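You operate a simulated robot arm through the tools that you are given. There is no shell and no other tool. Be economical: measure what you need, move in short steps, check, and stop when the job is done.

Carry out the task below with a simulated robot arm. There is one attempt and no reset: what you move stays moved.

JOB
Shut the cabinet drawer. Put the yellow pad on the top of the picking table away on the ledge of the fire point. Take the black bag roll and put it on the shelf under the picking table. Pull the blue bench drawer open. Do these in any order.

It is judged by the outcome, as a careful person would: the job done as asked, and still so three seconds after it is handed in. It fails if anything else is knocked over, pushed out of place, dropped, spilled or broken.

ROBOT AND FRAMES
A 6-joint arm with a fingered hand on a trunk, on a base that drives. Base frame: it is fixed to the floor where the robot stands at the start and does not move with it; the origin is under the middle of the robot, x ahead of it, y to its left, z up. Readings come in m, rad, newtons and seconds.
With the tool pointing down near the work surface it reaches from about 0.16 to 0.66 m from the robot's upright axis, wherever it stands. Its first joint turns from -2.897 to 2.897 rad. Places, roughly: black bag roll (8x8x16 cm) [-0.4, 1.8, 0.9]; blue bench drawer [-2.1, -6.1, 0.7]; cabinet drawer [0.5, 0, 0.2]; ledge of the fire point (29x12 cm) [-9.24, -1.86, 1]; shelf under the picking table [-0.5, 1.7, 0.3]; yellow pad (10x6x4 cm) [-0.5, 1.5, 0.9]. Payload 4 kg.
The TCP is the grasp point between the finger pads, 0.026 m short of the fingertips. In the tool frame z runs along the fingers and y along their closing line. Largest opening 0.148 m; the body of the gripper starts 0.073 m behind the TCP. The gripper is a hand of 3 fingers: y runs from the thumb to the fingers, the wrist lies at [0, 0, -0.239] in the tool frame.
Orientation is that of the tool frame in the base frame, as a unit quaternion [w, x, y, z]. With the fingers straight down and closing along the base's y, the tool's x points along the base's -x, its y along +y and its z along -z.

CONTROLS
- The arm moves only by the tool drive_tool. Its argument "motion" is a list of rows, each a list of 6 numbers: the shift along the tool's x, y, z in m, then the turn, a rotation vector about the tool's x, y, z in rad. In form: [[x, y, z, wx, wy, wz], ...]. A call has 1 to 10 rows; each row is the pose to reach, as a shift and turn from the pose commanded when the call began, along the tool's axes at that moment. Rows are played at 5 a second. More than 0.05 m and 0.15 rad between two rows, and nothing of the call is played. A pose out of reach is approached as far as the arm can. The call stops where the force on the tool passes 40 N (or 10 N more than at its start, if that is more) or the arm is blocked; 0.2 s more then pass. In this call time passes only in rows, and 0.2 s behind the last. The reply holds the time, the measured pose of the TCP, the force on the tool along the base axes, the opening and the grip force, in the units named above and with some noise, with the torque about the TCP (base axes, N m) and any sound that the robot's microphone picked up.
- Cameras (640 x 400 px; columns grow to the right, rows downward): "scene" is now at [0.0506, 0.1972, 1.3291]; the picture's right is [-0.23, -0.97, 0.00], its down [-0.90, 0.21, -0.39] and it looks along [0.38, -0.09, -0.92] (base axes); focal length 271 px, centre (320, 200). "wrist" rides on the gripper at [0.068, -0.039, -0.09] in the tool frame; the picture's right is [0.50, 0.87, 0.00], its down [-0.66, 0.38, -0.65] and it looks along [-0.57, 0.33, 0.76] (tool axes); focal length 222 px, centre (320, 200). There is no depth. A picture from a camera that has moved, and an enlarged one, comes with that camera's place and axes in the base frame and with its lens.
- get_image(camera): a new picture of that camera. The clock stands still meanwhile.
- lift_body(by): slides the trunk up (or, below 0, down) by that many m; the arm and the scene camera ride with it, the base frame stays. It gives what a move gives, with no picture.
- drive_base(legs): drives the robot by 1 to 6 legs, each [ahead, left, turn to the left] in m, m and rad, along the robot's own axes; the way and the turn of a leg run together, so that a leg with both is an arc; at most 1.5 m and 3.142 rad a leg. The arm and the cameras ride along, it lands a little off, and it stops where it bumps. It gives what a move gives.
- set_fingers(finger1, finger2, thumb_bend): sets how far each is bent, from 0 (flat) to 1 (curled in); at 0.3 the hand is open as for a grip, at 0.7 the pads meet at the TCP. One left out holds its place. A second passes; each finger stops where it meets its share of the squeeze, and holds until it gets a number again. It is the only way to open and close the hand. It gives what a move gives, with no picture; readings hold the bend of each and the force on the fingers (four entries, about 0 where the hand has none), thumb and palm.
- pan_tilt(pan, tilt): turns the head with the scene camera to pan (to the left, within 2.094 rad either way) and tilt (down, from -0.506 to 1.204), counted from straight ahead of the robot. It gives what a move gives.
- enlarge(camera, box): a new picture of the part [left, top, right, bottom] of that camera's present view, enlarged. The clock stands still meanwhile.
- job_done(): hands the job in; it is judged then, once.

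Work in short steps. Places have to be worked out from the pictures, the camera data and where the tool is seen: move nearer, look again, correct. Check each grasp and each placing, and mend what went wrong. You have 165 turns and 120 pictures in all, those below and enlarged ones among them. Open the gripper and draw the arm clear of the work before you hand the job in, unless the task says otherwise; then end with one line.

The tools are called after "Emit:" as name(argument=value, ...) on one line, values as JSON. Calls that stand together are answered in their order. drive_tool: Moves the arm, as the interface text tells. Its arguments: {"type":"object","properties":{"motion":{"type":"array","items":{"type":"array","items":{"type":"number"}}}},"required":["motion"]} The other tools are called the same way: lift_body (by) slides the trunk up or down; set_fingers (finger1, finger2, thumb_bend) moves the fingers one by one; drive_base (legs) drives the base; pan_tilt (pan, tilt) turns the head that bears the scene camera; get_image (camera) takes a picture; enlarge (camera, box) takes an enlarged picture of a part of a camera's view; job_done () hands the job in.

At the start:

```text
t: 0.0
tool_pos: [0.3938, -0.0656, 0.5701]
tool_rot: [0.0, 0.0, 1.0, 0.0]
contact_force: [1.0, -0.1, 0.2]
moment: [0.0, -0.01, 0.05]
gripper_width: 0.1479
finger_force: 0.0
shape: jaw
bend: [0.3, 0.3, 0.3]
finger forces: [0.1, 0.0, 0.0, 0.0, 0.0, 0.1]
trunk travel left (down, up): [-0.1, 0.217]
robot x, y, heading: [0.0046, 0.0001, -0.0]
head pan, tilt: [-0.232, 1.168]
```

scene: 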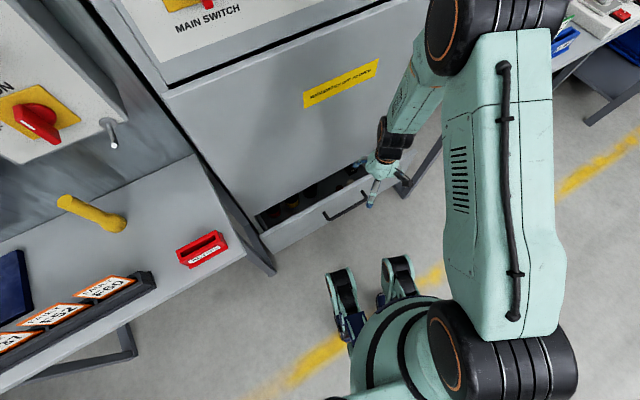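
wrist: 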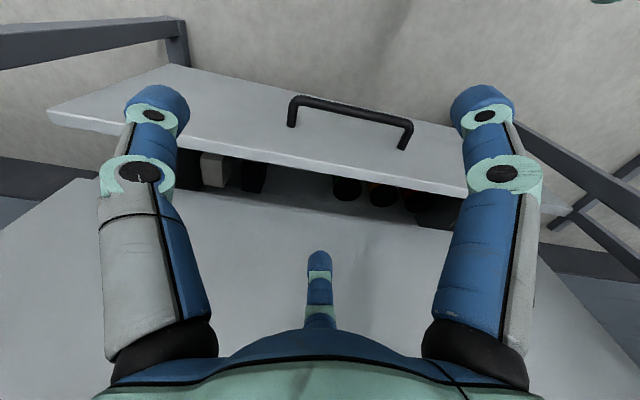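

I'll take a closer look at the cabinet drawer with both cameras to triangulate its handle and front.

Emit:
enlarge(camera="scene", box=[220, 120, 460, 270])

Emit:
pan_tilt(pan=0.0, tilt=0.6)

Emit:
get_image(camera="scene")

```text
2.67 times, centred on (340, 195) of scene
camera zoom: at [0.0506, 0.1972, 1.3291], right [-0.23, -0.97, 0.0], down [-0.9, 0.21, -0.39], along [0.38, -0.09, -0.92], focal length 723 px, centre (267, 213)
```

zoom: 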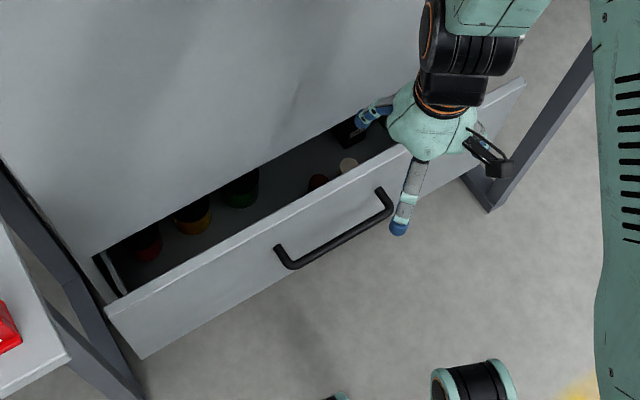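

```text
t: 1.0
tool_pos: [0.394, -0.0658, 0.5703]
tool_rot: [0.001, 0.0, 1.0, 0.0]
contact_force: [0.0, 0.8, 0.3]
moment: [-0.03, 0.01, 0.03]
gripper_width: 0.1479
finger_force: 0.0
shape: jaw
bend: [0.3, 0.3, 0.3]
finger forces: [0.0, 0.1, 0.0, 0.0, 0.0, 0.0]
trunk travel left (down, up): [-0.1, 0.217]
robot x, y, heading: [0.0004, -0.0029, 0.002]
head pan, tilt: [0.0, 0.6]
```

```text
116 pictures are left
camera scene: at [0.0823, 0.2106, 1.3718], right [0.0, -1.0, 0.0], down [-0.57, 0.0, -0.82], along [0.82, 0.0, -0.57], focal length 271 px, centre (320, 200)
```

scene: 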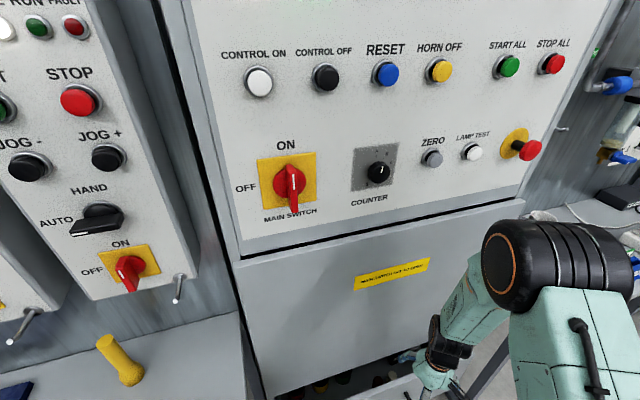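

Triangulating gives the drawer handle ends at about (0.437,-0.085,0.31) and (0.377,0.087,0.31), so the face is yawed about 0.33 rad. I'll back off a little, and close the fingers into a point for pushing.

Emit:
drive_base(legs=[[-0.2, 0, 0]])

Emit:
set_fingers(finger1=0.7, finger2=0.7, thumb_bend=0.7)

Emit:
drive_tool(motion=[[0, 0, 0, -0.022, -0.1295, -0.0529], [0, 0, 0.0, -0.0438, -0.259, -0.1058], [0, 0, 0, -0.0657, -0.3885, -0.1587], [0, 0, 0, -0.0877, -0.518, -0.2116], [0, 0, 0, -0.1096, -0.6475, -0.2645], [0, 0, 0, -0.1315, -0.777, -0.3174]])

Emit:
pan_tilt(pan=-0.2, tilt=0.9)

Emit:
get_image(camera="scene")

Emit:
get_image(camera="wrist")

```text
t: 2.6
tool_pos: [0.1965, -0.0656, 0.5704]
tool_rot: [0.0, 0.001, 1.0, 0.0]
contact_force: [-0.9, 0.5, -0.6]
moment: [0.0, -0.04, 0.01]
gripper_width: 0.1482
finger_force: 0.0
shape: jaw
bend: [0.3, 0.3, 0.3]
finger forces: [0.0, 0.1, 0.0, 0.0, 0.0, 0.0]
trunk travel left (down, up): [-0.1, 0.217]
robot x, y, heading: [-0.1984, -0.0002, 0.002]
head pan, tilt: [0.0, 0.6]
```

```text
t: 3.6
tool_pos: [0.1971, -0.0657, 0.5695]
tool_rot: [0.0, 0.0, 1.0, 0.0]
contact_force: [-0.1, 0.2, 0.0]
moment: [0.0, -0.04, -0.02]
gripper_width: 0.0
finger_force: 0.1
shape: fingers
bend: [0.69, 0.69, 0.7]
finger forces: [0.0, 0.0, 0.1, 0.0, 0.0, 0.1]
trunk travel left (down, up): [-0.1, 0.217]
robot x, y, heading: [-0.198, -0.0008, 0.004]
head pan, tilt: [0.0, 0.6]
```

```text
t: 5.0
tool_pos: [0.2364, -0.0749, 0.595]
tool_rot: [0.097, -0.052, 0.994, -0.002]
contact_force: [0.2, 0.9, -0.4]
moment: [0.02, -0.02, -0.04]
gripper_width: 0.0001
finger_force: 0.1
shape: fingers
bend: [0.69, 0.69, 0.7]
finger forces: [0.1, 0.0, 0.0, 0.1, 0.0, 0.0]
out of reach, approached as far as the arm can: row 1, 2, 3, 4, 5, 6
trunk travel left (down, up): [-0.1, 0.217]
robot x, y, heading: [-0.1992, -0.0014, -0.003]
head pan, tilt: [0.0, 0.6]
```

```text
t: 5.8
tool_pos: [0.2363, -0.0757, 0.5971]
tool_rot: [0.098, -0.051, 0.994, -0.001]
contact_force: [-0.2, -0.6, -0.4]
moment: [-0.02, 0.01, 0.01]
gripper_width: 0.0001
finger_force: 0.0
shape: fingers
bend: [0.69, 0.69, 0.7]
finger forces: [0.0, 0.0, 0.0, 0.0, 0.0, 0.0]
trunk travel left (down, up): [-0.1, 0.217]
robot x, y, heading: [-0.197, 0.0002, -0.004]
head pan, tilt: [-0.201, 0.901]
```

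```text
115 pictures are left
camera scene: at [-0.1296, 0.1956, 1.3472], right [-0.2, -0.98, 0.0], down [-0.77, 0.16, -0.62], along [0.61, -0.12, -0.78], focal length 271 px, centre (320, 200)
```

scene: 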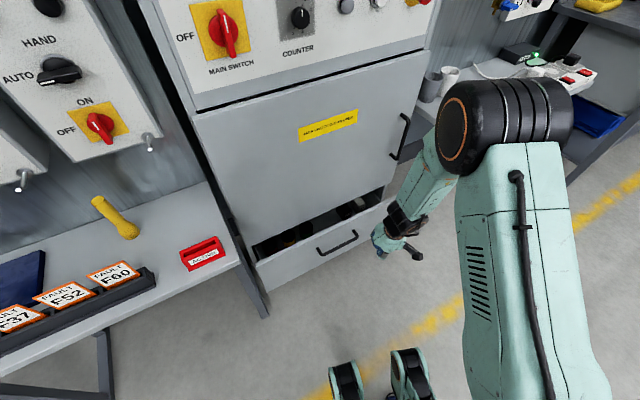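

```text
114 pictures are left
camera wrist: at [0.1572, -0.1232, 0.6726], right [-0.58, 0.81, -0.11], down [0.47, 0.44, 0.76], along [0.67, 0.39, -0.64], focal length 222 px, centre (320, 200)
```

wrist: 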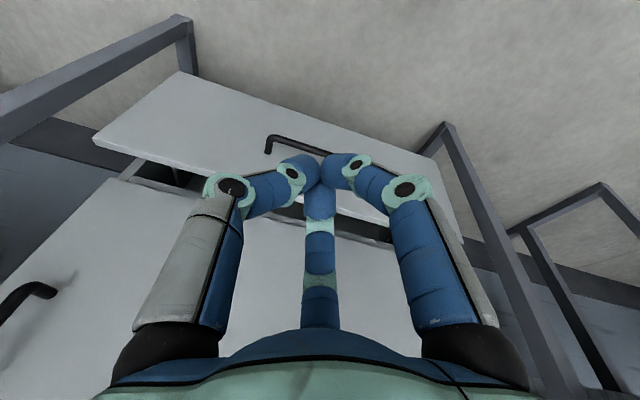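

The in-place rotation was limited by reach, so I'll extend forward first and then see where the pose ends up.

Emit:
drive_tool(motion=[[-0.028, 0.012, 0.039, 0, 0, 0], [-0.055, 0.024, 0.079, 0, 0, 0], [-0.083, 0.036, 0.118, 0, 0, 0]])

```text
t: 6.6
tool_pos: [0.3387, -0.0323, 0.4976]
tool_rot: [0.098, -0.052, 0.994, -0.002]
contact_force: [0.3, -0.1, -0.4]
moment: [-0.02, 0.02, 0.02]
gripper_width: 0.0003
finger_force: 0.1
shape: fingers
bend: [0.69, 0.69, 0.7]
finger forces: [0.1, 0.0, 0.0, 0.0, 0.0, 0.0]
trunk travel left (down, up): [-0.1, 0.217]
robot x, y, heading: [-0.1977, -0.0007, -0.004]
head pan, tilt: [-0.201, 0.901]
```

Position shifts work as expected. Now I'll turn the tool to about 45° pitched along the drawer's push direction.

Emit:
drive_tool(motion=[[0, 0, 0, -0.0221, -0.1174, -0.0414], [0, 0, 0, -0.0442, -0.2348, -0.0828], [0, 0, 0, -0.0663, -0.3522, -0.1242], [0, 0, 0, -0.0884, -0.4696, -0.1656], [0, 0, 0, -0.1105, -0.587, -0.207]])

Emit:
enlarge(camera="scene", box=[220, 160, 460, 310])

Emit:
get_image(camera="wrist")

```text
t: 7.8
tool_pos: [0.3709, -0.0405, 0.5043]
tool_rot: [0.166, -0.084, 0.983, -0.002]
contact_force: [0.5, 0.0, 0.6]
moment: [-0.02, 0.0, 0.01]
gripper_width: 0.0001
finger_force: 0.0
shape: fingers
bend: [0.69, 0.69, 0.7]
finger forces: [0.1, 0.1, 0.1, 0.0, 0.1, 0.1]
out of reach, approached as far as the arm can: row 1, 2, 3, 4, 5
trunk travel left (down, up): [-0.1, 0.217]
robot x, y, heading: [-0.2009, 0.0008, -0.002]
head pan, tilt: [-0.201, 0.901]
```

```text
2.67 times, centred on (340, 235) of scene
camera zoom: at [-0.1296, 0.1956, 1.3471], right [-0.2, -0.98, 0.0], down [-0.77, 0.16, -0.62], along [0.61, -0.12, -0.78], focal length 723 px, centre (267, 107)
```

zoom: 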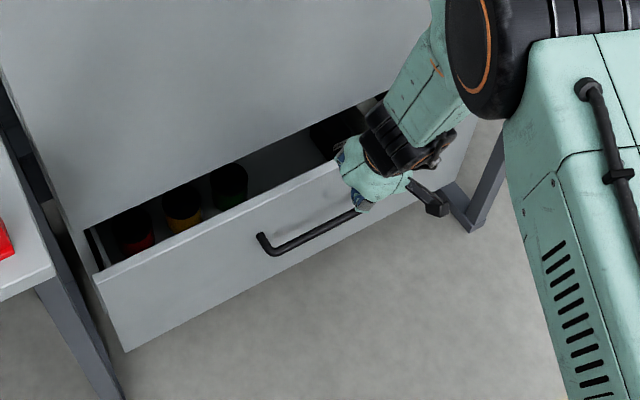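

```text
112 pictures are left
camera wrist: at [0.2849, -0.0943, 0.5691], right [-0.61, 0.77, -0.19], down [0.33, 0.47, 0.82], along [0.72, 0.44, -0.54], focal length 222 px, centre (320, 200)
```

wrist: 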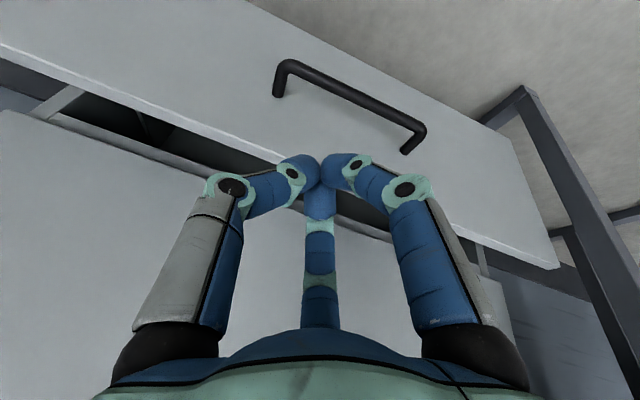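

Reach still limits the tilt, so I'll back the base up another 0.2 m and lower the trunk. The arm will then work further out with a flatter forearm.

Emit:
drive_base(legs=[[-0.22, 0, 0]])

Emit:
lift_body(by=-0.1)

```text
t: 9.4
tool_pos: [0.1586, -0.0385, 0.5053]
tool_rot: [0.167, -0.087, 0.982, -0.002]
contact_force: [0.2, 0.1, -0.6]
moment: [0.02, -0.03, -0.01]
gripper_width: 0.0
finger_force: 0.1
shape: fingers
bend: [0.69, 0.69, 0.7]
finger forces: [0.1, 0.0, 0.0, 0.1, 0.0, 0.0]
trunk travel left (down, up): [-0.1, 0.217]
robot x, y, heading: [-0.4082, 0.0027, 0.004]
head pan, tilt: [-0.201, 0.901]
```

```text
t: 10.8
tool_pos: [0.1669, -0.0378, 0.4053]
tool_rot: [0.158, -0.086, 0.984, -0.001]
contact_force: [0.3, 0.1, 0.3]
moment: [-0.02, 0.02, 0.01]
gripper_width: 0.0001
finger_force: 0.0
shape: fingers
bend: [0.69, 0.69, 0.7]
finger forces: [0.0, 0.1, 0.0, 0.0, 0.0, 0.0]
trunk travel left (down, up): [0.0, 0.317]
robot x, y, heading: [-0.4117, 0.0002, 0.004]
head pan, tilt: [-0.201, 0.901]
```

Now I'll extend forward while tilting the rest of the way.

Emit:
drive_tool(motion=[[-0.03, -0.005, 0.002, -0.0205, -0.117, -0.0333], [-0.061, -0.01, 0.005, -0.041, -0.234, -0.0665], [-0.091, -0.016, 0.007, -0.0615, -0.351, -0.1], [-0.1216, -0.021, 0.009, -0.082, -0.468, -0.133]])

Emit:
get_image(camera="scene")

Emit:
get_image(camera="wrist")

```text
t: 11.8
tool_pos: [0.3908, -0.0337, 0.439]
tool_rot: [0.366, -0.156, 0.916, 0.051]
contact_force: [0.7, -0.2, 0.4]
moment: [-0.02, 0.04, 0.01]
gripper_width: 0.0002
finger_force: 0.0
shape: fingers
bend: [0.69, 0.7, 0.7]
finger forces: [0.0, 0.0, 0.0, 0.0, 0.1, 0.0]
out of reach, approached as far as the arm can: row 1, 2, 3, 4
trunk travel left (down, up): [0.0, 0.317]
robot x, y, heading: [-0.4093, 0.0028, 0.002]
head pan, tilt: [-0.201, 0.901]
```

```text
111 pictures are left
camera scene: at [-0.313, 0.1957, 1.2478], right [-0.2, -0.98, 0.0], down [-0.77, 0.15, -0.62], along [0.61, -0.12, -0.78], focal length 271 px, centre (320, 200)
```

scene: 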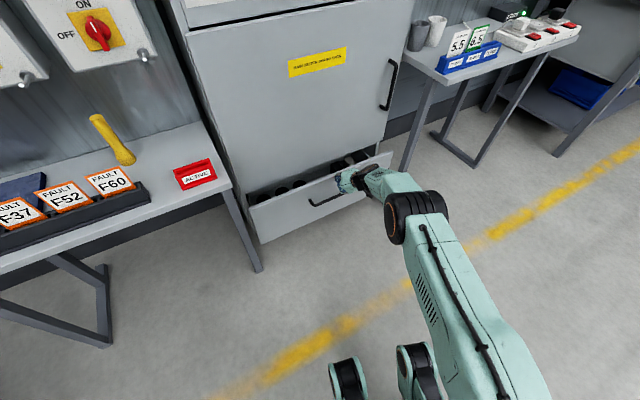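

```text
110 pictures are left
camera wrist: at [0.2984, -0.1077, 0.4596], right [-0.62, 0.7, -0.36], down [-0.1, 0.39, 0.92], along [0.78, 0.6, -0.17], focal length 222 px, centre (320, 200)
```

wrist: 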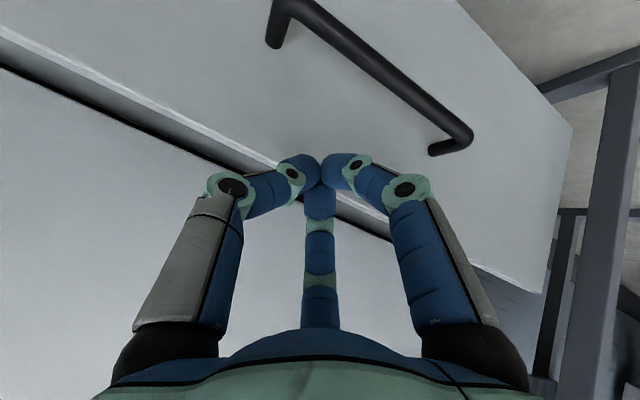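

The tool now points at the drawer face at about 45° with the tips close to the top edge. I'll lower 4 cm, then draw back 8 cm to see whether this tilt still holds closer in.

Emit:
drive_tool(motion=[[0.0138, 0, 0.0146, 0, 0, 0], [0.0275, 0.0008, 0.029, 0, 0, 0], [0.0565, 0.0005, 0.0017, 0, 0, 0], [0.0857, 0.0, -0.026, 0, 0, 0]])

```text
t: 12.8
tool_pos: [0.3841, -0.064, 0.3856]
tool_rot: [0.377, -0.156, 0.912, 0.048]
contact_force: [0.2, 0.8, 0.3]
moment: [-0.01, -0.01, -0.01]
gripper_width: 0.0002
finger_force: 0.0
shape: fingers
bend: [0.69, 0.7, 0.7]
finger forces: [0.0, 0.0, 0.0, 0.0, 0.0, 0.0]
out of reach, approached as far as the arm can: row 1, 3, 4
trunk travel left (down, up): [0.0, 0.317]
robot x, y, heading: [-0.4105, -0.0009, 0.005]
head pan, tilt: [-0.201, 0.901]
```

The tilt sits at the inner limit of reach here, so pushing forward should be fine. I'll push along the drawer normal and centre sideways as it goes.

Emit:
drive_tool(motion=[[-0.0146, 0.025, 0.0133, 0, 0, 0], [-0.029, 0.05, 0.0267, 0, 0, 0], [-0.043, 0.05, 0.041, 0, 0, 0], [-0.057, 0.05, 0.055, 0, 0, 0], [-0.0713, 0.051, 0.069, 0, 0, 0], [-0.0855, 0.051, 0.083, 0, 0, 0], [-0.1, 0.051, 0.097, 0, 0, 0], [-0.114, 0.051, 0.111, 0, 0, 0], [-0.128, 0.051, 0.125, 0, 0, 0], [-0.142, 0.051, 0.139, 0, 0, 0]])

Emit:
get_image(camera="wrist")

Emit:
get_image(camera="scene")

```text
t: 14.9
tool_pos: [0.4142, 0.0423, 0.4167]
tool_rot: [0.379, -0.155, 0.911, 0.048]
contact_force: [0.5, 0.5, 0.4]
moment: [-0.02, -0.03, 0.02]
gripper_width: 0.0004
finger_force: 0.0
shape: fingers
bend: [0.69, 0.7, 0.7]
finger forces: [0.0, 0.0, 0.0, 0.0, 0.0, 0.1]
out of reach, approached as far as the arm can: row 1, 2, 3, 4, 5, 6, 7, 8, 9, 10
trunk travel left (down, up): [0.0, 0.317]
robot x, y, heading: [-0.409, -0.0019, 0.003]
head pan, tilt: [-0.201, 0.901]
```

```text
109 pictures are left
camera wrist: at [0.3211, -0.0313, 0.4357], right [-0.61, 0.7, -0.38], down [-0.12, 0.39, 0.91], along [0.78, 0.6, -0.15], focal length 222 px, centre (320, 200)
```

wrist: 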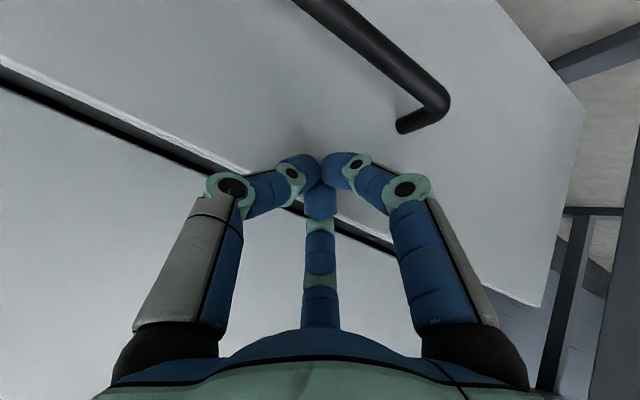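

```text
108 pictures are left
camera scene: at [-0.3129, 0.1955, 1.2478], right [-0.2, -0.98, 0.0], down [-0.77, 0.15, -0.62], along [0.61, -0.12, -0.78], focal length 271 px, centre (320, 200)
```

scene: 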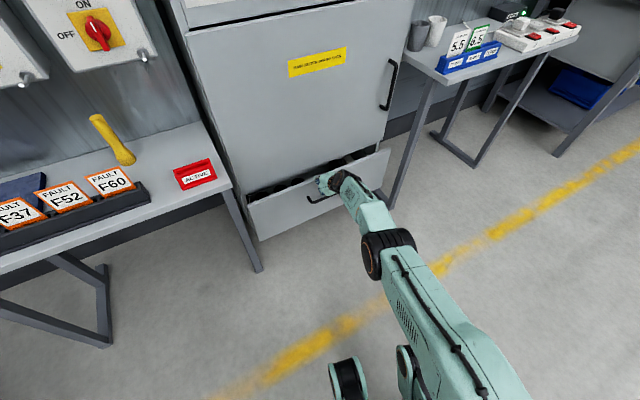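

The arm is pinned to a narrow reach shell at this tilt, but the tips are now just in front of the drawer face. I'll push by driving the base along the drawer's normal in small steps.

Emit:
drive_base(legs=[[0.038, 0.013, 0]])

Emit:
get_image(camera="scene")

```text
t: 15.8
tool_pos: [0.4525, 0.0556, 0.4181]
tool_rot: [0.377, -0.156, 0.912, 0.049]
contact_force: [0.1, -0.4, 0.7]
moment: [0.02, 0.02, -0.01]
gripper_width: 0.0006
finger_force: 0.2
shape: fingers
bend: [0.69, 0.7, 0.7]
finger forces: [0.0, 0.0, 0.0, 0.1, 0.0, 0.1]
trunk travel left (down, up): [0.0, 0.317]
robot x, y, heading: [-0.3731, 0.0126, 0.004]
head pan, tilt: [-0.201, 0.901]
```

```text
107 pictures are left
camera scene: at [-0.2741, 0.2087, 1.2478], right [-0.19, -0.98, 0.0], down [-0.77, 0.15, -0.62], along [0.61, -0.12, -0.78], focal length 271 px, centre (320, 200)
```

scene: 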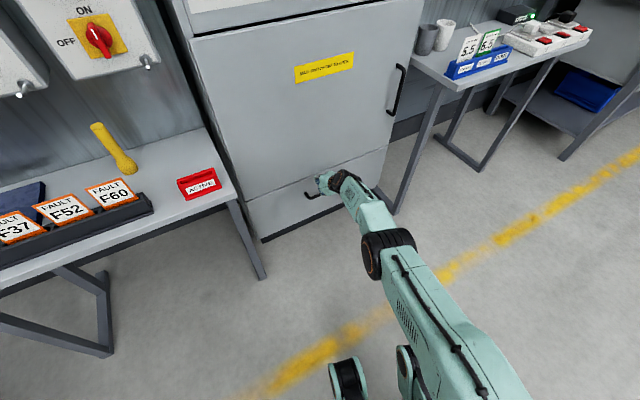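

The drawer looks nearly shut already; I'll zoom in to see any remaining gap.

Emit:
enlarge(camera="scene", box=[230, 130, 410, 242])

```text
3.56 times, centred on (320, 186) of scene
camera zoom: at [-0.2741, 0.2087, 1.2478], right [-0.19, -0.98, 0.0], down [-0.77, 0.15, -0.62], along [0.61, -0.12, -0.78], focal length 964 px, centre (320, 250)
```

zoom: 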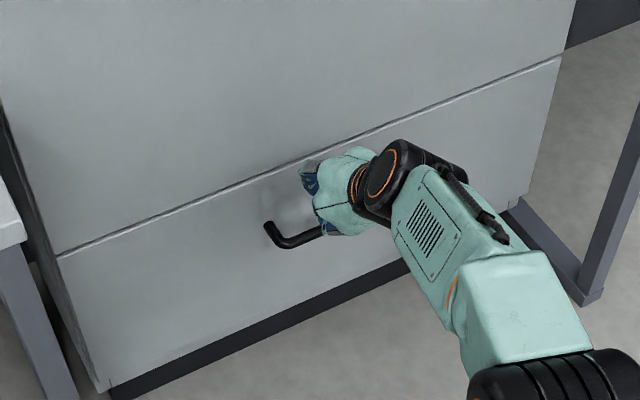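

It looks flush; I'll give one more 1 cm nudge to seat it, then back away and check.

Emit:
drive_base(legs=[[0.012, 0.004, 0]])

Emit:
drive_base(legs=[[-0.3, -0.1, 0]])

Emit:
lift_body(by=0.1)

Emit:
get_image(camera="scene")

Emit:
pan_tilt(pan=1.5, tilt=0.5)

Emit:
get_image(camera="scene")

```text
t: 16.6
tool_pos: [0.4645, 0.0591, 0.418]
tool_rot: [0.377, -0.155, 0.912, 0.048]
contact_force: [0.4, 0.8, -0.5]
moment: [-0.02, 0.01, -0.02]
gripper_width: 0.0005
finger_force: 0.1
shape: fingers
bend: [0.69, 0.7, 0.7]
finger forces: [0.0, 0.0, 0.1, 0.0, 0.0, 0.1]
trunk travel left (down, up): [0.0, 0.317]
robot x, y, heading: [-0.3586, 0.014, 0.001]
head pan, tilt: [-0.201, 0.901]
```

```text
t: 18.7
tool_pos: [0.1653, -0.042, 0.4187]
tool_rot: [0.377, -0.156, 0.912, 0.048]
contact_force: [-0.3, 0.1, 0.6]
moment: [-0.02, 0.0, 0.02]
gripper_width: 0.0007
finger_force: 0.0
shape: fingers
bend: [0.69, 0.7, 0.7]
finger forces: [0.1, 0.0, 0.0, 0.0, 0.0, 0.1]
trunk travel left (down, up): [0.0, 0.317]
robot x, y, heading: [-0.6584, -0.0824, 0.01]
head pan, tilt: [-0.201, 0.901]
```

```text
t: 20.1
tool_pos: [0.1577, -0.0417, 0.5444]
tool_rot: [0.391, -0.157, 0.906, 0.047]
contact_force: [-0.8, 0.2, 0.6]
moment: [-0.01, -0.03, -0.02]
gripper_width: 0.0004
finger_force: 0.1
shape: fingers
bend: [0.69, 0.7, 0.7]
finger forces: [0.0, 0.0, 0.0, 0.0, 0.0, 0.0]
trunk travel left (down, up): [-0.1, 0.217]
robot x, y, heading: [-0.6616, -0.0855, 0.003]
head pan, tilt: [-0.201, 0.901]
```

```text
105 pictures are left
camera scene: at [-0.5926, 0.1098, 1.347], right [-0.19, -0.98, 0.0], down [-0.77, 0.15, -0.62], along [0.61, -0.12, -0.78], focal length 271 px, centre (320, 200)
```

scene: 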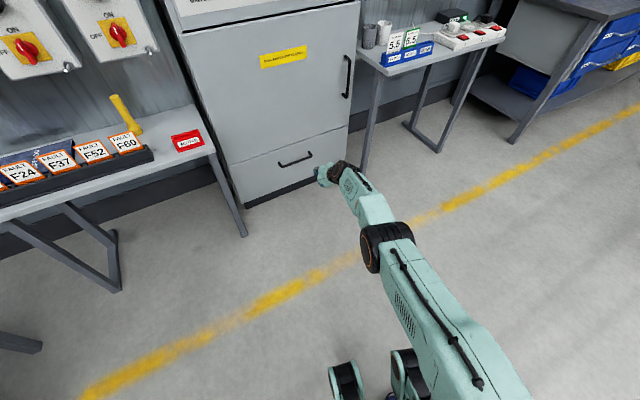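

```text
t: 21.8
tool_pos: [0.1575, -0.0424, 0.5449]
tool_rot: [0.391, -0.157, 0.906, 0.047]
contact_force: [-0.4, 0.2, 0.2]
moment: [-0.02, -0.01, -0.04]
gripper_width: 0.0007
finger_force: 0.1
shape: fingers
bend: [0.69, 0.7, 0.7]
finger forces: [0.1, 0.0, 0.1, 0.0, 0.1, 0.0]
trunk travel left (down, up): [-0.1, 0.217]
robot x, y, heading: [-0.6562, -0.0859, 0.01]
head pan, tilt: [1.499, 0.499]
```

```text
104 pictures are left
camera scene: at [-0.661, 0.2151, 1.381], right [1.0, -0.06, 0.0], down [-0.03, -0.48, -0.88], along [0.06, 0.88, -0.48], focal length 271 px, centre (320, 200)
```

scene: 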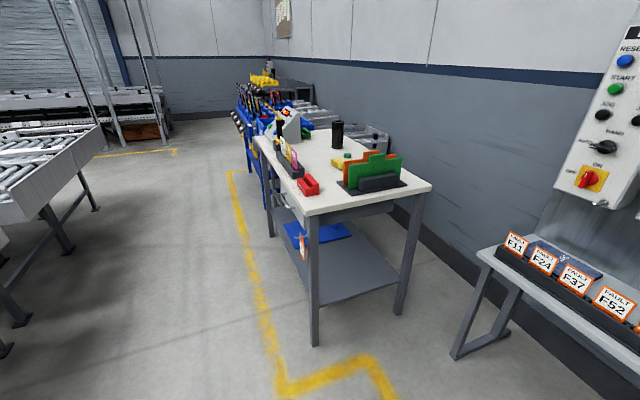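

The cabinet drawer is shut. Next I'll zoom in on the picking table to find the pad, the roll and the shelf.

Emit:
enlarge(camera="scene", box=[230, 100, 450, 238])

Emit:
enlarge(camera="scene", box=[230, 180, 450, 318])

```text
2.90 times, centred on (340, 169) of scene
camera zoom: at [-0.661, 0.2151, 1.381], right [1.0, -0.06, 0.0], down [-0.03, -0.48, -0.88], along [0.06, 0.88, -0.48], focal length 786 px, centre (262, 290)
```

zoom: 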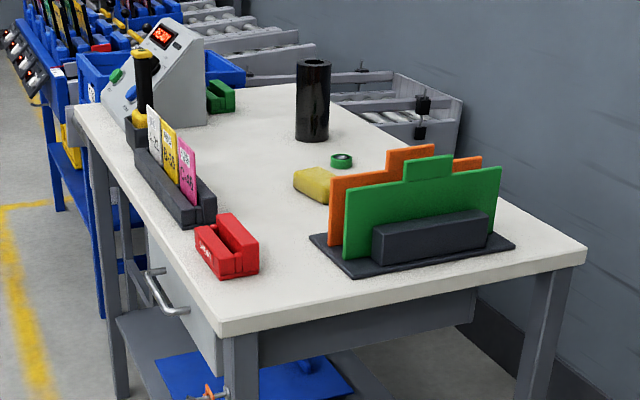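

```text
2.90 times, centred on (340, 249) of scene
camera zoom: at [-0.661, 0.2151, 1.381], right [1.0, -0.06, 0.0], down [-0.03, -0.48, -0.88], along [0.06, 0.88, -0.48], focal length 786 px, centre (262, 58)
```

zoom: 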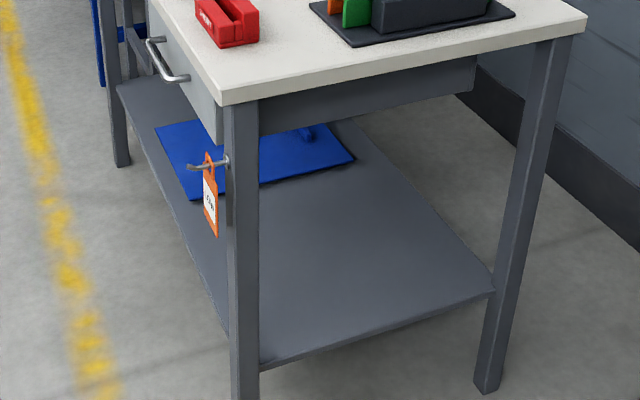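

Table geometry: it is yawed about 0.32 rad, the front-left corner is near (-0.65,1.10), the pad near (-0.48,1.52) and the roll near (-0.43,1.85). First I'll fold the arm back, pointing down and high, so it is safe for driving.

Emit:
drive_tool(motion=[[-0.002, 0.006, -0.047, 0.016, 0.1345, 0.054], [-0.004, 0.012, -0.094, 0.032, 0.269, 0.108], [-0.0055, 0.018, -0.14, 0.048, 0.4035, 0.162], [-0.007, 0.025, -0.187, 0.065, 0.538, 0.216], [-0.009, 0.031, -0.234, 0.081, 0.6725, 0.27], [-0.011, 0.037, -0.281, 0.097, 0.807, 0.324]])

Emit:
set_fingers(finger1=0.3, finger2=0.3, thumb_bend=0.3)

```text
t: 23.2
tool_pos: [-0.0426, -0.0609, 0.7452]
tool_rot: [-0.002, 0.0, 1.0, -0.001]
contact_force: [-1.1, 1.2, -0.6]
moment: [0.01, -0.04, -0.01]
gripper_width: 0.0006
finger_force: 0.0
shape: fingers
bend: [0.69, 0.7, 0.7]
finger forces: [0.1, 0.0, 0.0, 0.0, 0.0, 0.1]
out of reach, approached as far as the arm can: row 1, 2
trunk travel left (down, up): [-0.1, 0.217]
robot x, y, heading: [-0.659, -0.089, 0.01]
head pan, tilt: [1.499, 0.499]
```

```text
t: 24.2
tool_pos: [-0.0426, -0.0606, 0.7466]
tool_rot: [-0.001, 0.001, 1.0, -0.001]
contact_force: [0.6, -0.4, 0.0]
moment: [-0.01, -0.03, -0.01]
gripper_width: 0.1265
finger_force: 0.0
shape: fingers
bend: [0.3, 0.3, 0.3]
finger forces: [0.1, 0.1, 0.1, 0.0, 0.0, 0.0]
trunk travel left (down, up): [-0.1, 0.217]
robot x, y, heading: [-0.6597, -0.0882, 0.008]
head pan, tilt: [1.499, 0.499]
```

Pointing down now; I'll raise and retract further.

Emit:
drive_tool(motion=[[0.03, 0, -0.036, 0, 0, 0], [0.06, 0, -0.072, 0, 0, 0], [0.09, 0, -0.108, 0, 0, 0], [0.12, 0, -0.144, 0, 0, 0], [0.15, 0, -0.18, 0, 0, 0], [0.18, 0, -0.216, 0, 0, 0], [0.21, 0, -0.252, 0, 0, 0], [0.24, 0, -0.288, 0, 0, 0], [0.27, 0, -0.32, 0, 0, 0]])

Emit:
drive_base(legs=[[-0.55, 0.0, 0], [0, 1.45, 0]])

Emit:
pan_tilt(pan=0.2, tilt=0.75)

Emit:
get_image(camera="scene")

```text
t: 26.2
tool_pos: [-0.3143, -0.0589, 1.0661]
tool_rot: [0.001, 0.001, 1.0, -0.001]
contact_force: [-0.3, -0.1, -0.5]
moment: [0.01, 0.02, 0.04]
gripper_width: 0.1268
finger_force: 0.1
shape: fingers
bend: [0.3, 0.3, 0.3]
finger forces: [0.0, 0.0, 0.0, 0.0, 0.0, 0.1]
trunk travel left (down, up): [-0.1, 0.217]
robot x, y, heading: [-0.6608, -0.0867, 0.009]
head pan, tilt: [1.499, 0.499]
```

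```text
t: 41.5
tool_pos: [-0.8495, 1.3537, 1.066]
tool_rot: [-0.001, 0.007, 1.0, -0.001]
contact_force: [0.3, -0.4, 0.1]
moment: [0.02, -0.01, -0.03]
gripper_width: 0.1265
finger_force: 0.1
shape: fingers
bend: [0.3, 0.3, 0.3]
finger forces: [0.0, 0.0, 0.1, 0.0, 0.0, 0.1]
trunk travel left (down, up): [-0.1, 0.217]
robot x, y, heading: [-1.1967, 1.333, -0.006]
head pan, tilt: [1.499, 0.499]
```

```text
t: 43.0
tool_pos: [-0.8488, 1.3538, 1.0647]
tool_rot: [0.0, 0.007, 1.0, -0.001]
contact_force: [0.0, -0.4, 0.2]
moment: [0.0, 0.03, 0.0]
gripper_width: 0.1267
finger_force: 0.1
shape: fingers
bend: [0.3, 0.3, 0.3]
finger forces: [0.1, 0.0, 0.0, 0.0, 0.0, 0.0]
trunk travel left (down, up): [-0.1, 0.217]
robot x, y, heading: [-1.193, 1.3317, -0.002]
head pan, tilt: [0.201, 0.75]
```

```text
101 pictures are left
camera scene: at [-1.1185, 1.5577, 1.359], right [0.19, -0.98, 0.0], down [-0.67, -0.13, -0.73], along [0.72, 0.14, -0.68], focal length 271 px, centre (320, 200)
```

scene: 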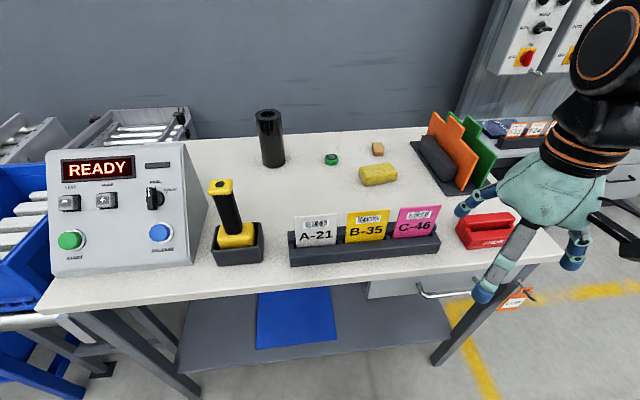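

From two views: the roll base is at (-0.44,1.847) on a table top z≈0.85, and the pad centre is at (-0.46,1.51) with its long axis roughly along the table. I'll raise the trunk for clearance, then drive in and turn to face the roll.

Emit:
lift_body(by=0.12)

Emit:
drive_base(legs=[[0.03, 0.27, 0], [0, 0, 0.32]])

Emit:
pan_tilt(pan=0.0, tilt=0.75)

Emit:
get_image(camera="scene")

Emit:
get_image(camera="wrist")

```text
t: 44.5
tool_pos: [-0.8479, 1.3534, 1.1848]
tool_rot: [-0.001, 0.007, 1.0, -0.001]
contact_force: [0.0, 0.0, 0.1]
moment: [-0.01, -0.02, 0.0]
gripper_width: 0.1265
finger_force: 0.0
shape: fingers
bend: [0.3, 0.3, 0.3]
finger forces: [0.1, 0.0, 0.0, 0.0, 0.0, 0.0]
trunk travel left (down, up): [-0.22, 0.097]
robot x, y, heading: [-1.1928, 1.3311, -0.006]
head pan, tilt: [0.201, 0.75]
```

```text
t: 48.5
tool_pos: [-0.8383, 1.7288, 1.1854]
tool_rot: [-0.001, -0.147, 0.989, -0.002]
contact_force: [-0.6, 0.2, 0.0]
moment: [0.01, -0.02, 0.01]
gripper_width: 0.1264
finger_force: 0.1
shape: fingers
bend: [0.3, 0.3, 0.3]
finger forces: [0.0, 0.1, 0.1, 0.1, 0.0, 0.0]
trunk travel left (down, up): [-0.22, 0.097]
robot x, y, heading: [-1.1641, 1.6024, 0.301]
head pan, tilt: [0.201, 0.75]
```

```text
t: 49.2
tool_pos: [-0.8386, 1.7285, 1.1851]
tool_rot: [0.0, -0.147, 0.989, -0.001]
contact_force: [-0.5, -0.2, 0.3]
moment: [-0.02, 0.0, -0.01]
gripper_width: 0.1266
finger_force: 0.1
shape: fingers
bend: [0.3, 0.3, 0.3]
finger forces: [0.0, 0.1, 0.1, 0.0, 0.0, 0.0]
trunk travel left (down, up): [-0.22, 0.097]
robot x, y, heading: [-1.1605, 1.6002, 0.306]
head pan, tilt: [0.0, 0.75]
```

```text
100 pictures are left
camera scene: at [-1.1701, 1.819, 1.4787], right [0.3, -0.95, 0.0], down [-0.65, -0.2, -0.73], along [0.7, 0.22, -0.68], focal length 271 px, centre (320, 200)
```

scene: 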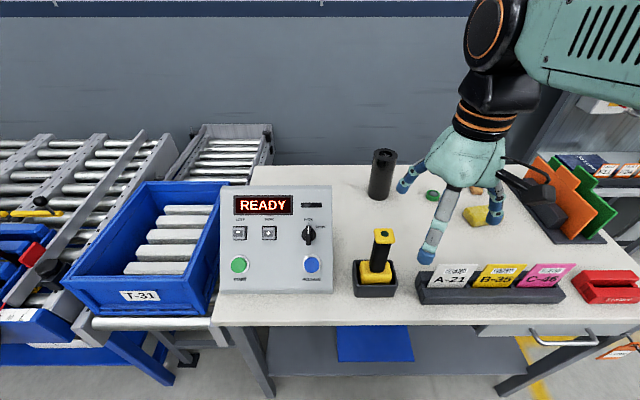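

```text
99 pictures are left
camera wrist: at [-0.8914, 1.67, 1.2761], right [-0.73, 0.68, 0.0], down [0.52, 0.55, 0.65], along [0.45, 0.48, -0.76], focal length 222 px, centre (320, 200)
```

wrist: 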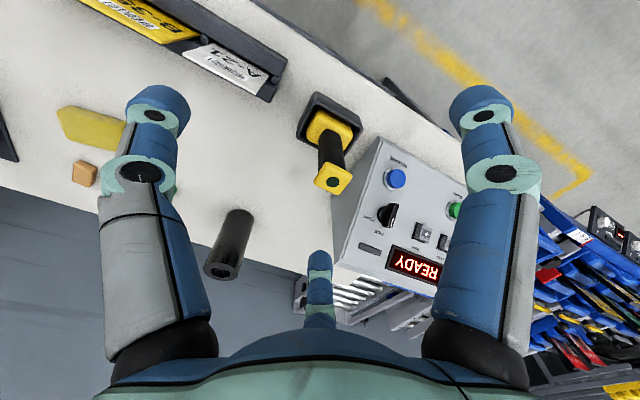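

The roll is at about (-0.435,1.838), 0.77 m from the robot axis and almost straight ahead. I'll extend and tilt the tool 45° above the table.

Emit:
drive_tool(motion=[[-0.0478, -0.002, 0.002, 0, -0.131, 0], [-0.0955, -0.005, 0.005, 0, -0.262, 0], [-0.1433, -0.007, 0.007, 0, -0.393, 0], [-0.191, -0.01, 0.01, 0, -0.523, 0], [-0.2388, -0.012, 0.012, 0, -0.654, 0], [-0.2866, -0.015, 0.015, 0, -0.785, 0]])

Emit:
get_image(camera="wrist")

Emit:
get_image(camera="scene")

```text
t: 50.6
tool_pos: [-0.5558, 1.7964, 1.172]
tool_rot: [0.379, -0.136, 0.914, 0.056]
contact_force: [0.4, -0.3, -0.4]
moment: [0.03, 0.01, -0.04]
gripper_width: 0.1269
finger_force: 0.1
shape: fingers
bend: [0.3, 0.3, 0.3]
finger forces: [0.0, 0.0, 0.1, 0.1, 0.0, 0.0]
trunk travel left (down, up): [-0.22, 0.097]
robot x, y, heading: [-1.1631, 1.5992, 0.307]
head pan, tilt: [0.0, 0.75]
```

```text
98 pictures are left
camera wrist: at [-0.6522, 1.7261, 1.1877], right [-0.59, 0.72, -0.35], down [-0.11, 0.36, 0.93], along [0.8, 0.58, -0.14], focal length 222 px, centre (320, 200)
```

wrist: 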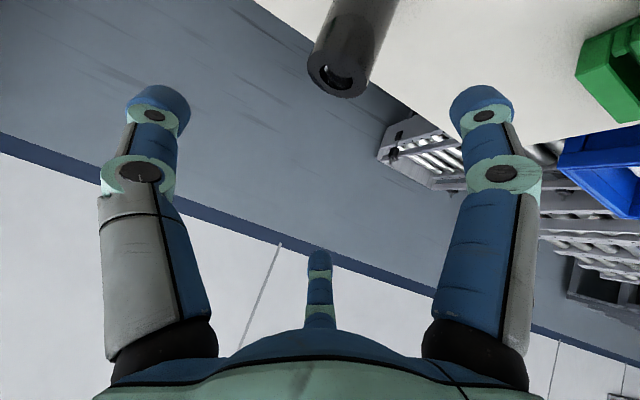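

```text
97 pictures are left
camera scene: at [-1.1689, 1.8193, 1.4787], right [0.3, -0.95, 0.0], down [-0.65, -0.2, -0.73], along [0.7, 0.22, -0.68], focal length 271 px, centre (320, 200)
```

scene: 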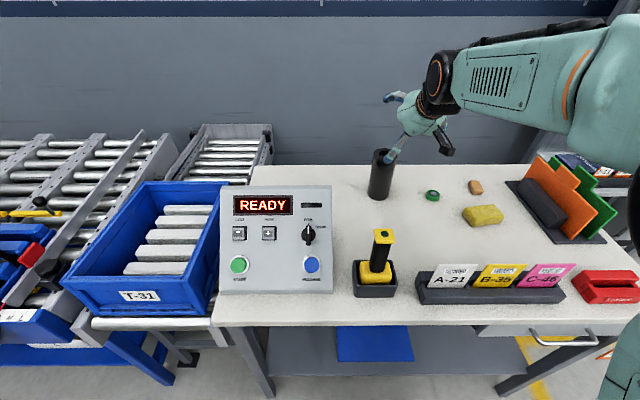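

The tilt works here. A 35° tilt should fit the three fingers around the upright roll better, so I'll open the hand wider and move to a pre-grasp point 13 cm back along the approach.

Emit:
set_fingers(finger1=0.12, finger2=0.12, thumb_bend=0.12)

Emit:
drive_tool(motion=[[0.01, 0.0015, 0.035, 0, 0.06, 0], [0.019, 0.003, 0.07, 0, 0.12, 0], [0.029, 0.0046, 0.105, 0, 0.175, 0]])

Emit:
get_image(camera="wrist")

Emit:
enlarge(camera="scene", box=[330, 70, 490, 220])

```text
t: 51.6
tool_pos: [-0.5593, 1.7963, 1.1723]
tool_rot: [0.378, -0.137, 0.914, 0.056]
contact_force: [0.0, 0.2, 1.1]
moment: [-0.03, 0.01, 0.0]
gripper_width: 0.1616
finger_force: 0.0
shape: fingers
bend: [0.12, 0.12, 0.12]
finger forces: [0.0, 0.0, 0.0, 0.0, 0.0, 0.1]
trunk travel left (down, up): [-0.22, 0.097]
robot x, y, heading: [-1.1567, 1.5994, 0.308]
head pan, tilt: [0.0, 0.75]
```

```text
t: 52.4
tool_pos: [-0.5103, 1.8189, 1.0746]
tool_rot: [0.296, -0.141, 0.944, 0.044]
contact_force: [1.2, -0.4, -0.5]
moment: [0.01, -0.03, 0.0]
gripper_width: 0.1617
finger_force: 0.1
shape: fingers
bend: [0.12, 0.12, 0.12]
finger forces: [0.1, 0.0, 0.0, 0.1, 0.0, 0.0]
trunk travel left (down, up): [-0.22, 0.097]
robot x, y, heading: [-1.1631, 1.6012, 0.3]
head pan, tilt: [0.0, 0.75]
```

```text
96 pictures are left
camera wrist: at [-0.6015, 1.7493, 1.1104], right [-0.64, 0.71, -0.29], down [0.05, 0.41, 0.91], along [0.76, 0.57, -0.3], focal length 222 px, centre (320, 200)
```

wrist: 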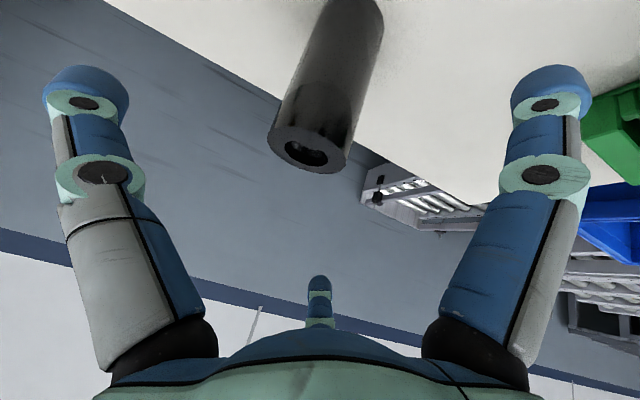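

```text
2.67 times, centred on (410, 145) of scene
camera zoom: at [-1.1688, 1.8194, 1.4787], right [0.3, -0.95, 0.0], down [-0.65, -0.2, -0.73], along [0.7, 0.22, -0.68], focal length 723 px, centre (80, 347)
```

zoom: 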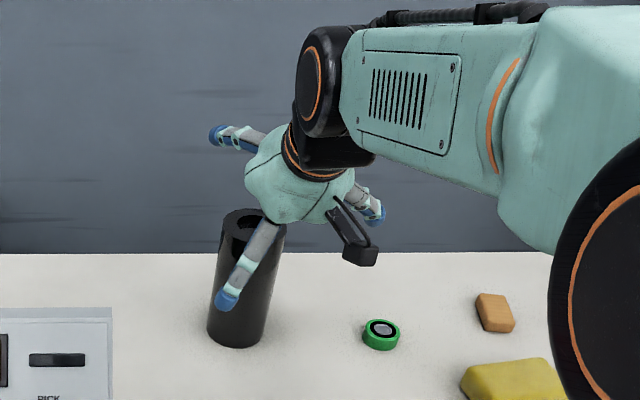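

The roll axis lines up with the approach line. Advancing 12.8 cm along the tool axis.

Emit:
drive_tool(motion=[[0, -0.0005, 0.026, 0, 0, 0], [0, -0.001, 0.052, 0, 0, 0], [0, -0.002, 0.078, 0, 0, 0], [0, -0.0025, 0.104, 0, 0, 0], [-0.001, -0.003, 0.128, 0, 0, 0]])

Emit:
get_image(camera="wrist")

Emit:
enlarge(camera="scene", box=[330, 70, 490, 220])

```text
t: 53.6
tool_pos: [-0.435, 1.8357, 0.9721]
tool_rot: [0.297, -0.141, 0.943, 0.044]
contact_force: [0.8, 0.2, -0.4]
moment: [-0.02, -0.06, 0.0]
gripper_width: 0.1616
finger_force: 0.0
shape: fingers
bend: [0.12, 0.12, 0.12]
finger forces: [0.0, 0.0, 0.1, 0.1, 0.0, 0.0]
trunk travel left (down, up): [-0.22, 0.097]
robot x, y, heading: [-1.1605, 1.6004, 0.299]
head pan, tilt: [0.0, 0.75]
```

```text
94 pictures are left
camera wrist: at [-0.5264, 1.7659, 1.0071], right [-0.64, 0.71, -0.29], down [0.05, 0.41, 0.91], along [0.76, 0.57, -0.3], focal length 222 px, centre (320, 200)
```

wrist: 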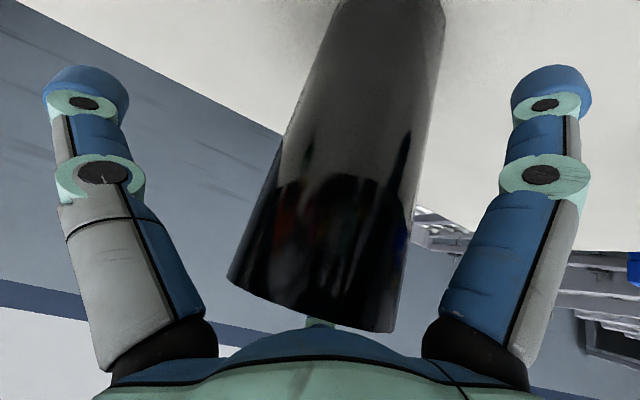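

```text
2.67 times, centred on (410, 145) of scene
camera zoom: at [-1.1695, 1.819, 1.4787], right [0.3, -0.95, 0.0], down [-0.65, -0.2, -0.73], along [0.7, 0.22, -0.68], focal length 723 px, centre (80, 347)
```

zoom: 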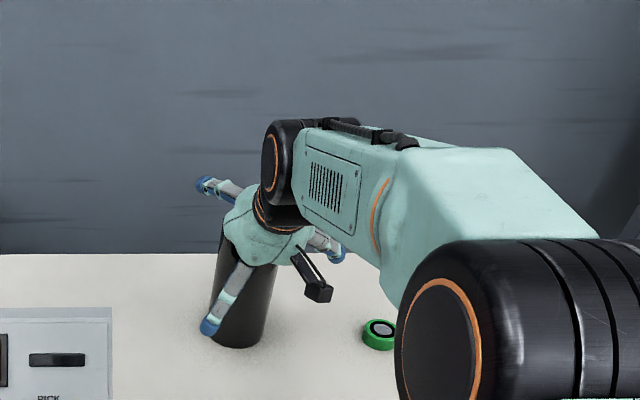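

The roll sits centred between the fingers. Closing the hand on it.

Emit:
set_fingers(finger1=0.7, finger2=0.7, thumb_bend=0.7)

Emit:
get_image(camera="wrist")

```text
t: 54.6
tool_pos: [-0.436, 1.8361, 0.9729]
tool_rot: [0.297, -0.141, 0.943, 0.044]
contact_force: [0.5, -2.5, 4.5]
moment: [-0.29, 0.17, 0.07]
gripper_width: 0.0708
finger_force: 30.7
shape: fingers
bend: [0.47, 0.49, 0.57]
finger forces: [9.5, 24.5, 0.0, 0.0, 28.0, 0.0]
trunk travel left (down, up): [-0.22, 0.097]
robot x, y, heading: [-1.1613, 1.6031, 0.305]
head pan, tilt: [0.0, 0.75]
```

```text
92 pictures are left
camera wrist: at [-0.527, 1.7652, 1.008], right [-0.64, 0.71, -0.29], down [0.04, 0.41, 0.91], along [0.76, 0.57, -0.3], focal length 222 px, centre (320, 200)
```

wrist: 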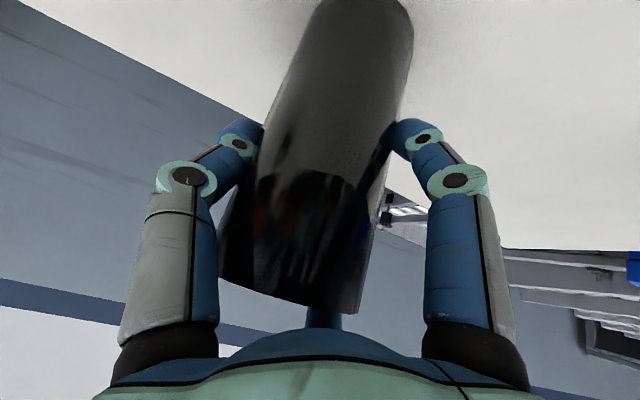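

Firm grip (about 28 N). Lifting with the trunk to test it.

Emit:
lift_body(by=0.09)

Emit:
get_image(camera="scene")

Emit:
get_image(camera="wrist")

```text
t: 55.9
tool_pos: [-0.4402, 1.8345, 1.0601]
tool_rot: [0.296, -0.141, 0.944, 0.044]
contact_force: [-0.5, -0.4, -3.6]
moment: [0.03, 0.01, 0.02]
gripper_width: 0.0697
finger_force: 26.8
shape: fingers
bend: [0.47, 0.49, 0.57]
finger forces: [8.6, 20.8, 0.0, 0.1, 24.1, 0.0]
trunk travel left (down, up): [-0.31, 0.007]
robot x, y, heading: [-1.1649, 1.6002, 0.305]
head pan, tilt: [0.0, 0.75]
```

```text
91 pictures are left
camera scene: at [-1.1765, 1.8169, 1.5735], right [0.3, -0.95, 0.0], down [-0.65, -0.2, -0.73], along [0.7, 0.22, -0.68], focal length 271 px, centre (320, 200)
```

scene: 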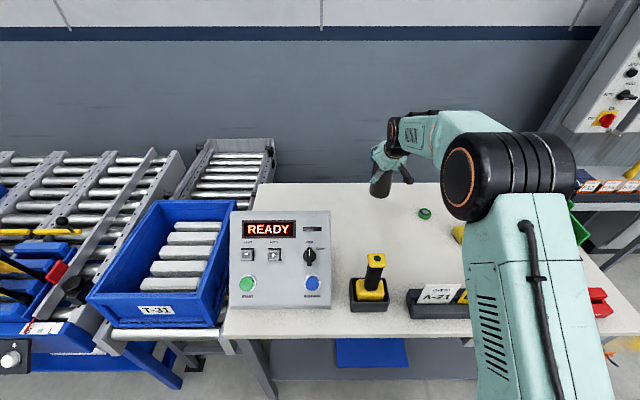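

```text
90 pictures are left
camera wrist: at [-0.5296, 1.7657, 1.0959], right [-0.64, 0.71, -0.29], down [0.05, 0.41, 0.91], along [0.76, 0.57, -0.3], focal length 222 px, centre (320, 200)
```

wrist: 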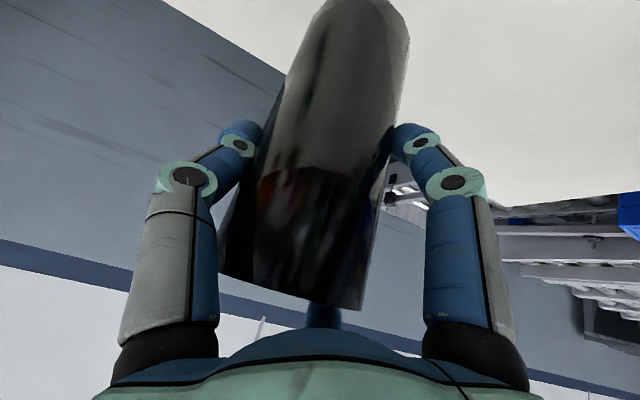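

The roll is held securely. I'll raise another 14 cm to clear the stamp and cards, then back the base away.

Emit:
drive_tool(motion=[[-0.02, 0, -0.029, 0, 0, 0], [-0.04, 0, -0.057, 0, 0, 0], [-0.06, 0, -0.086, 0, 0, 0], [-0.08, 0, -0.115, 0, 0, 0]])

Emit:
drive_base(legs=[[-0.6, 0, 0]])

Emit:
get_image(camera="scene")

```text
t: 56.9
tool_pos: [-0.4407, 1.8366, 1.201]
tool_rot: [0.297, -0.14, 0.944, 0.042]
contact_force: [-0.5, 0.7, -3.2]
moment: [0.02, 0.02, -0.02]
gripper_width: 0.0698
finger_force: 26.4
shape: fingers
bend: [0.47, 0.49, 0.57]
finger forces: [8.5, 20.6, 0.1, 0.1, 24.0, 0.0]
trunk travel left (down, up): [-0.31, 0.007]
robot x, y, heading: [-1.164, 1.6005, 0.305]
head pan, tilt: [0.0, 0.75]
```

```text
t: 60.2
tool_pos: [-1.0095, 1.6575, 1.2012]
tool_rot: [0.296, -0.141, 0.944, 0.044]
contact_force: [-0.8, 0.3, -3.1]
moment: [0.03, 0.04, -0.03]
gripper_width: 0.0696
finger_force: 26.1
shape: fingers
bend: [0.47, 0.49, 0.57]
finger forces: [8.5, 20.5, 0.1, 0.0, 23.9, 0.0]
trunk travel left (down, up): [-0.31, 0.007]
robot x, y, heading: [-1.733, 1.4207, 0.306]
head pan, tilt: [0.0, 0.75]
```

```text
89 pictures are left
camera scene: at [-1.7458, 1.6385, 1.5735], right [0.3, -0.95, 0.0], down [-0.65, -0.2, -0.73], along [0.7, 0.22, -0.68], focal length 271 px, centre (320, 200)
```

scene: 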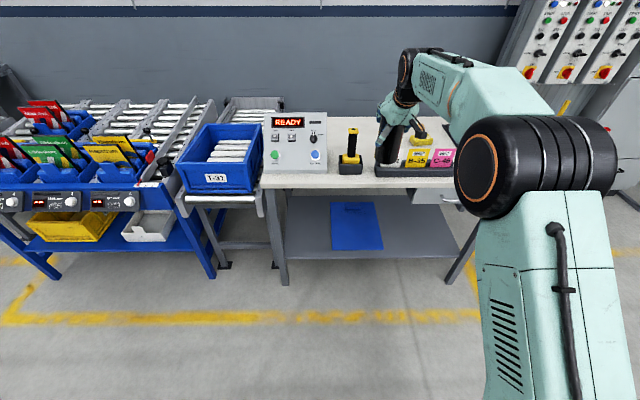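

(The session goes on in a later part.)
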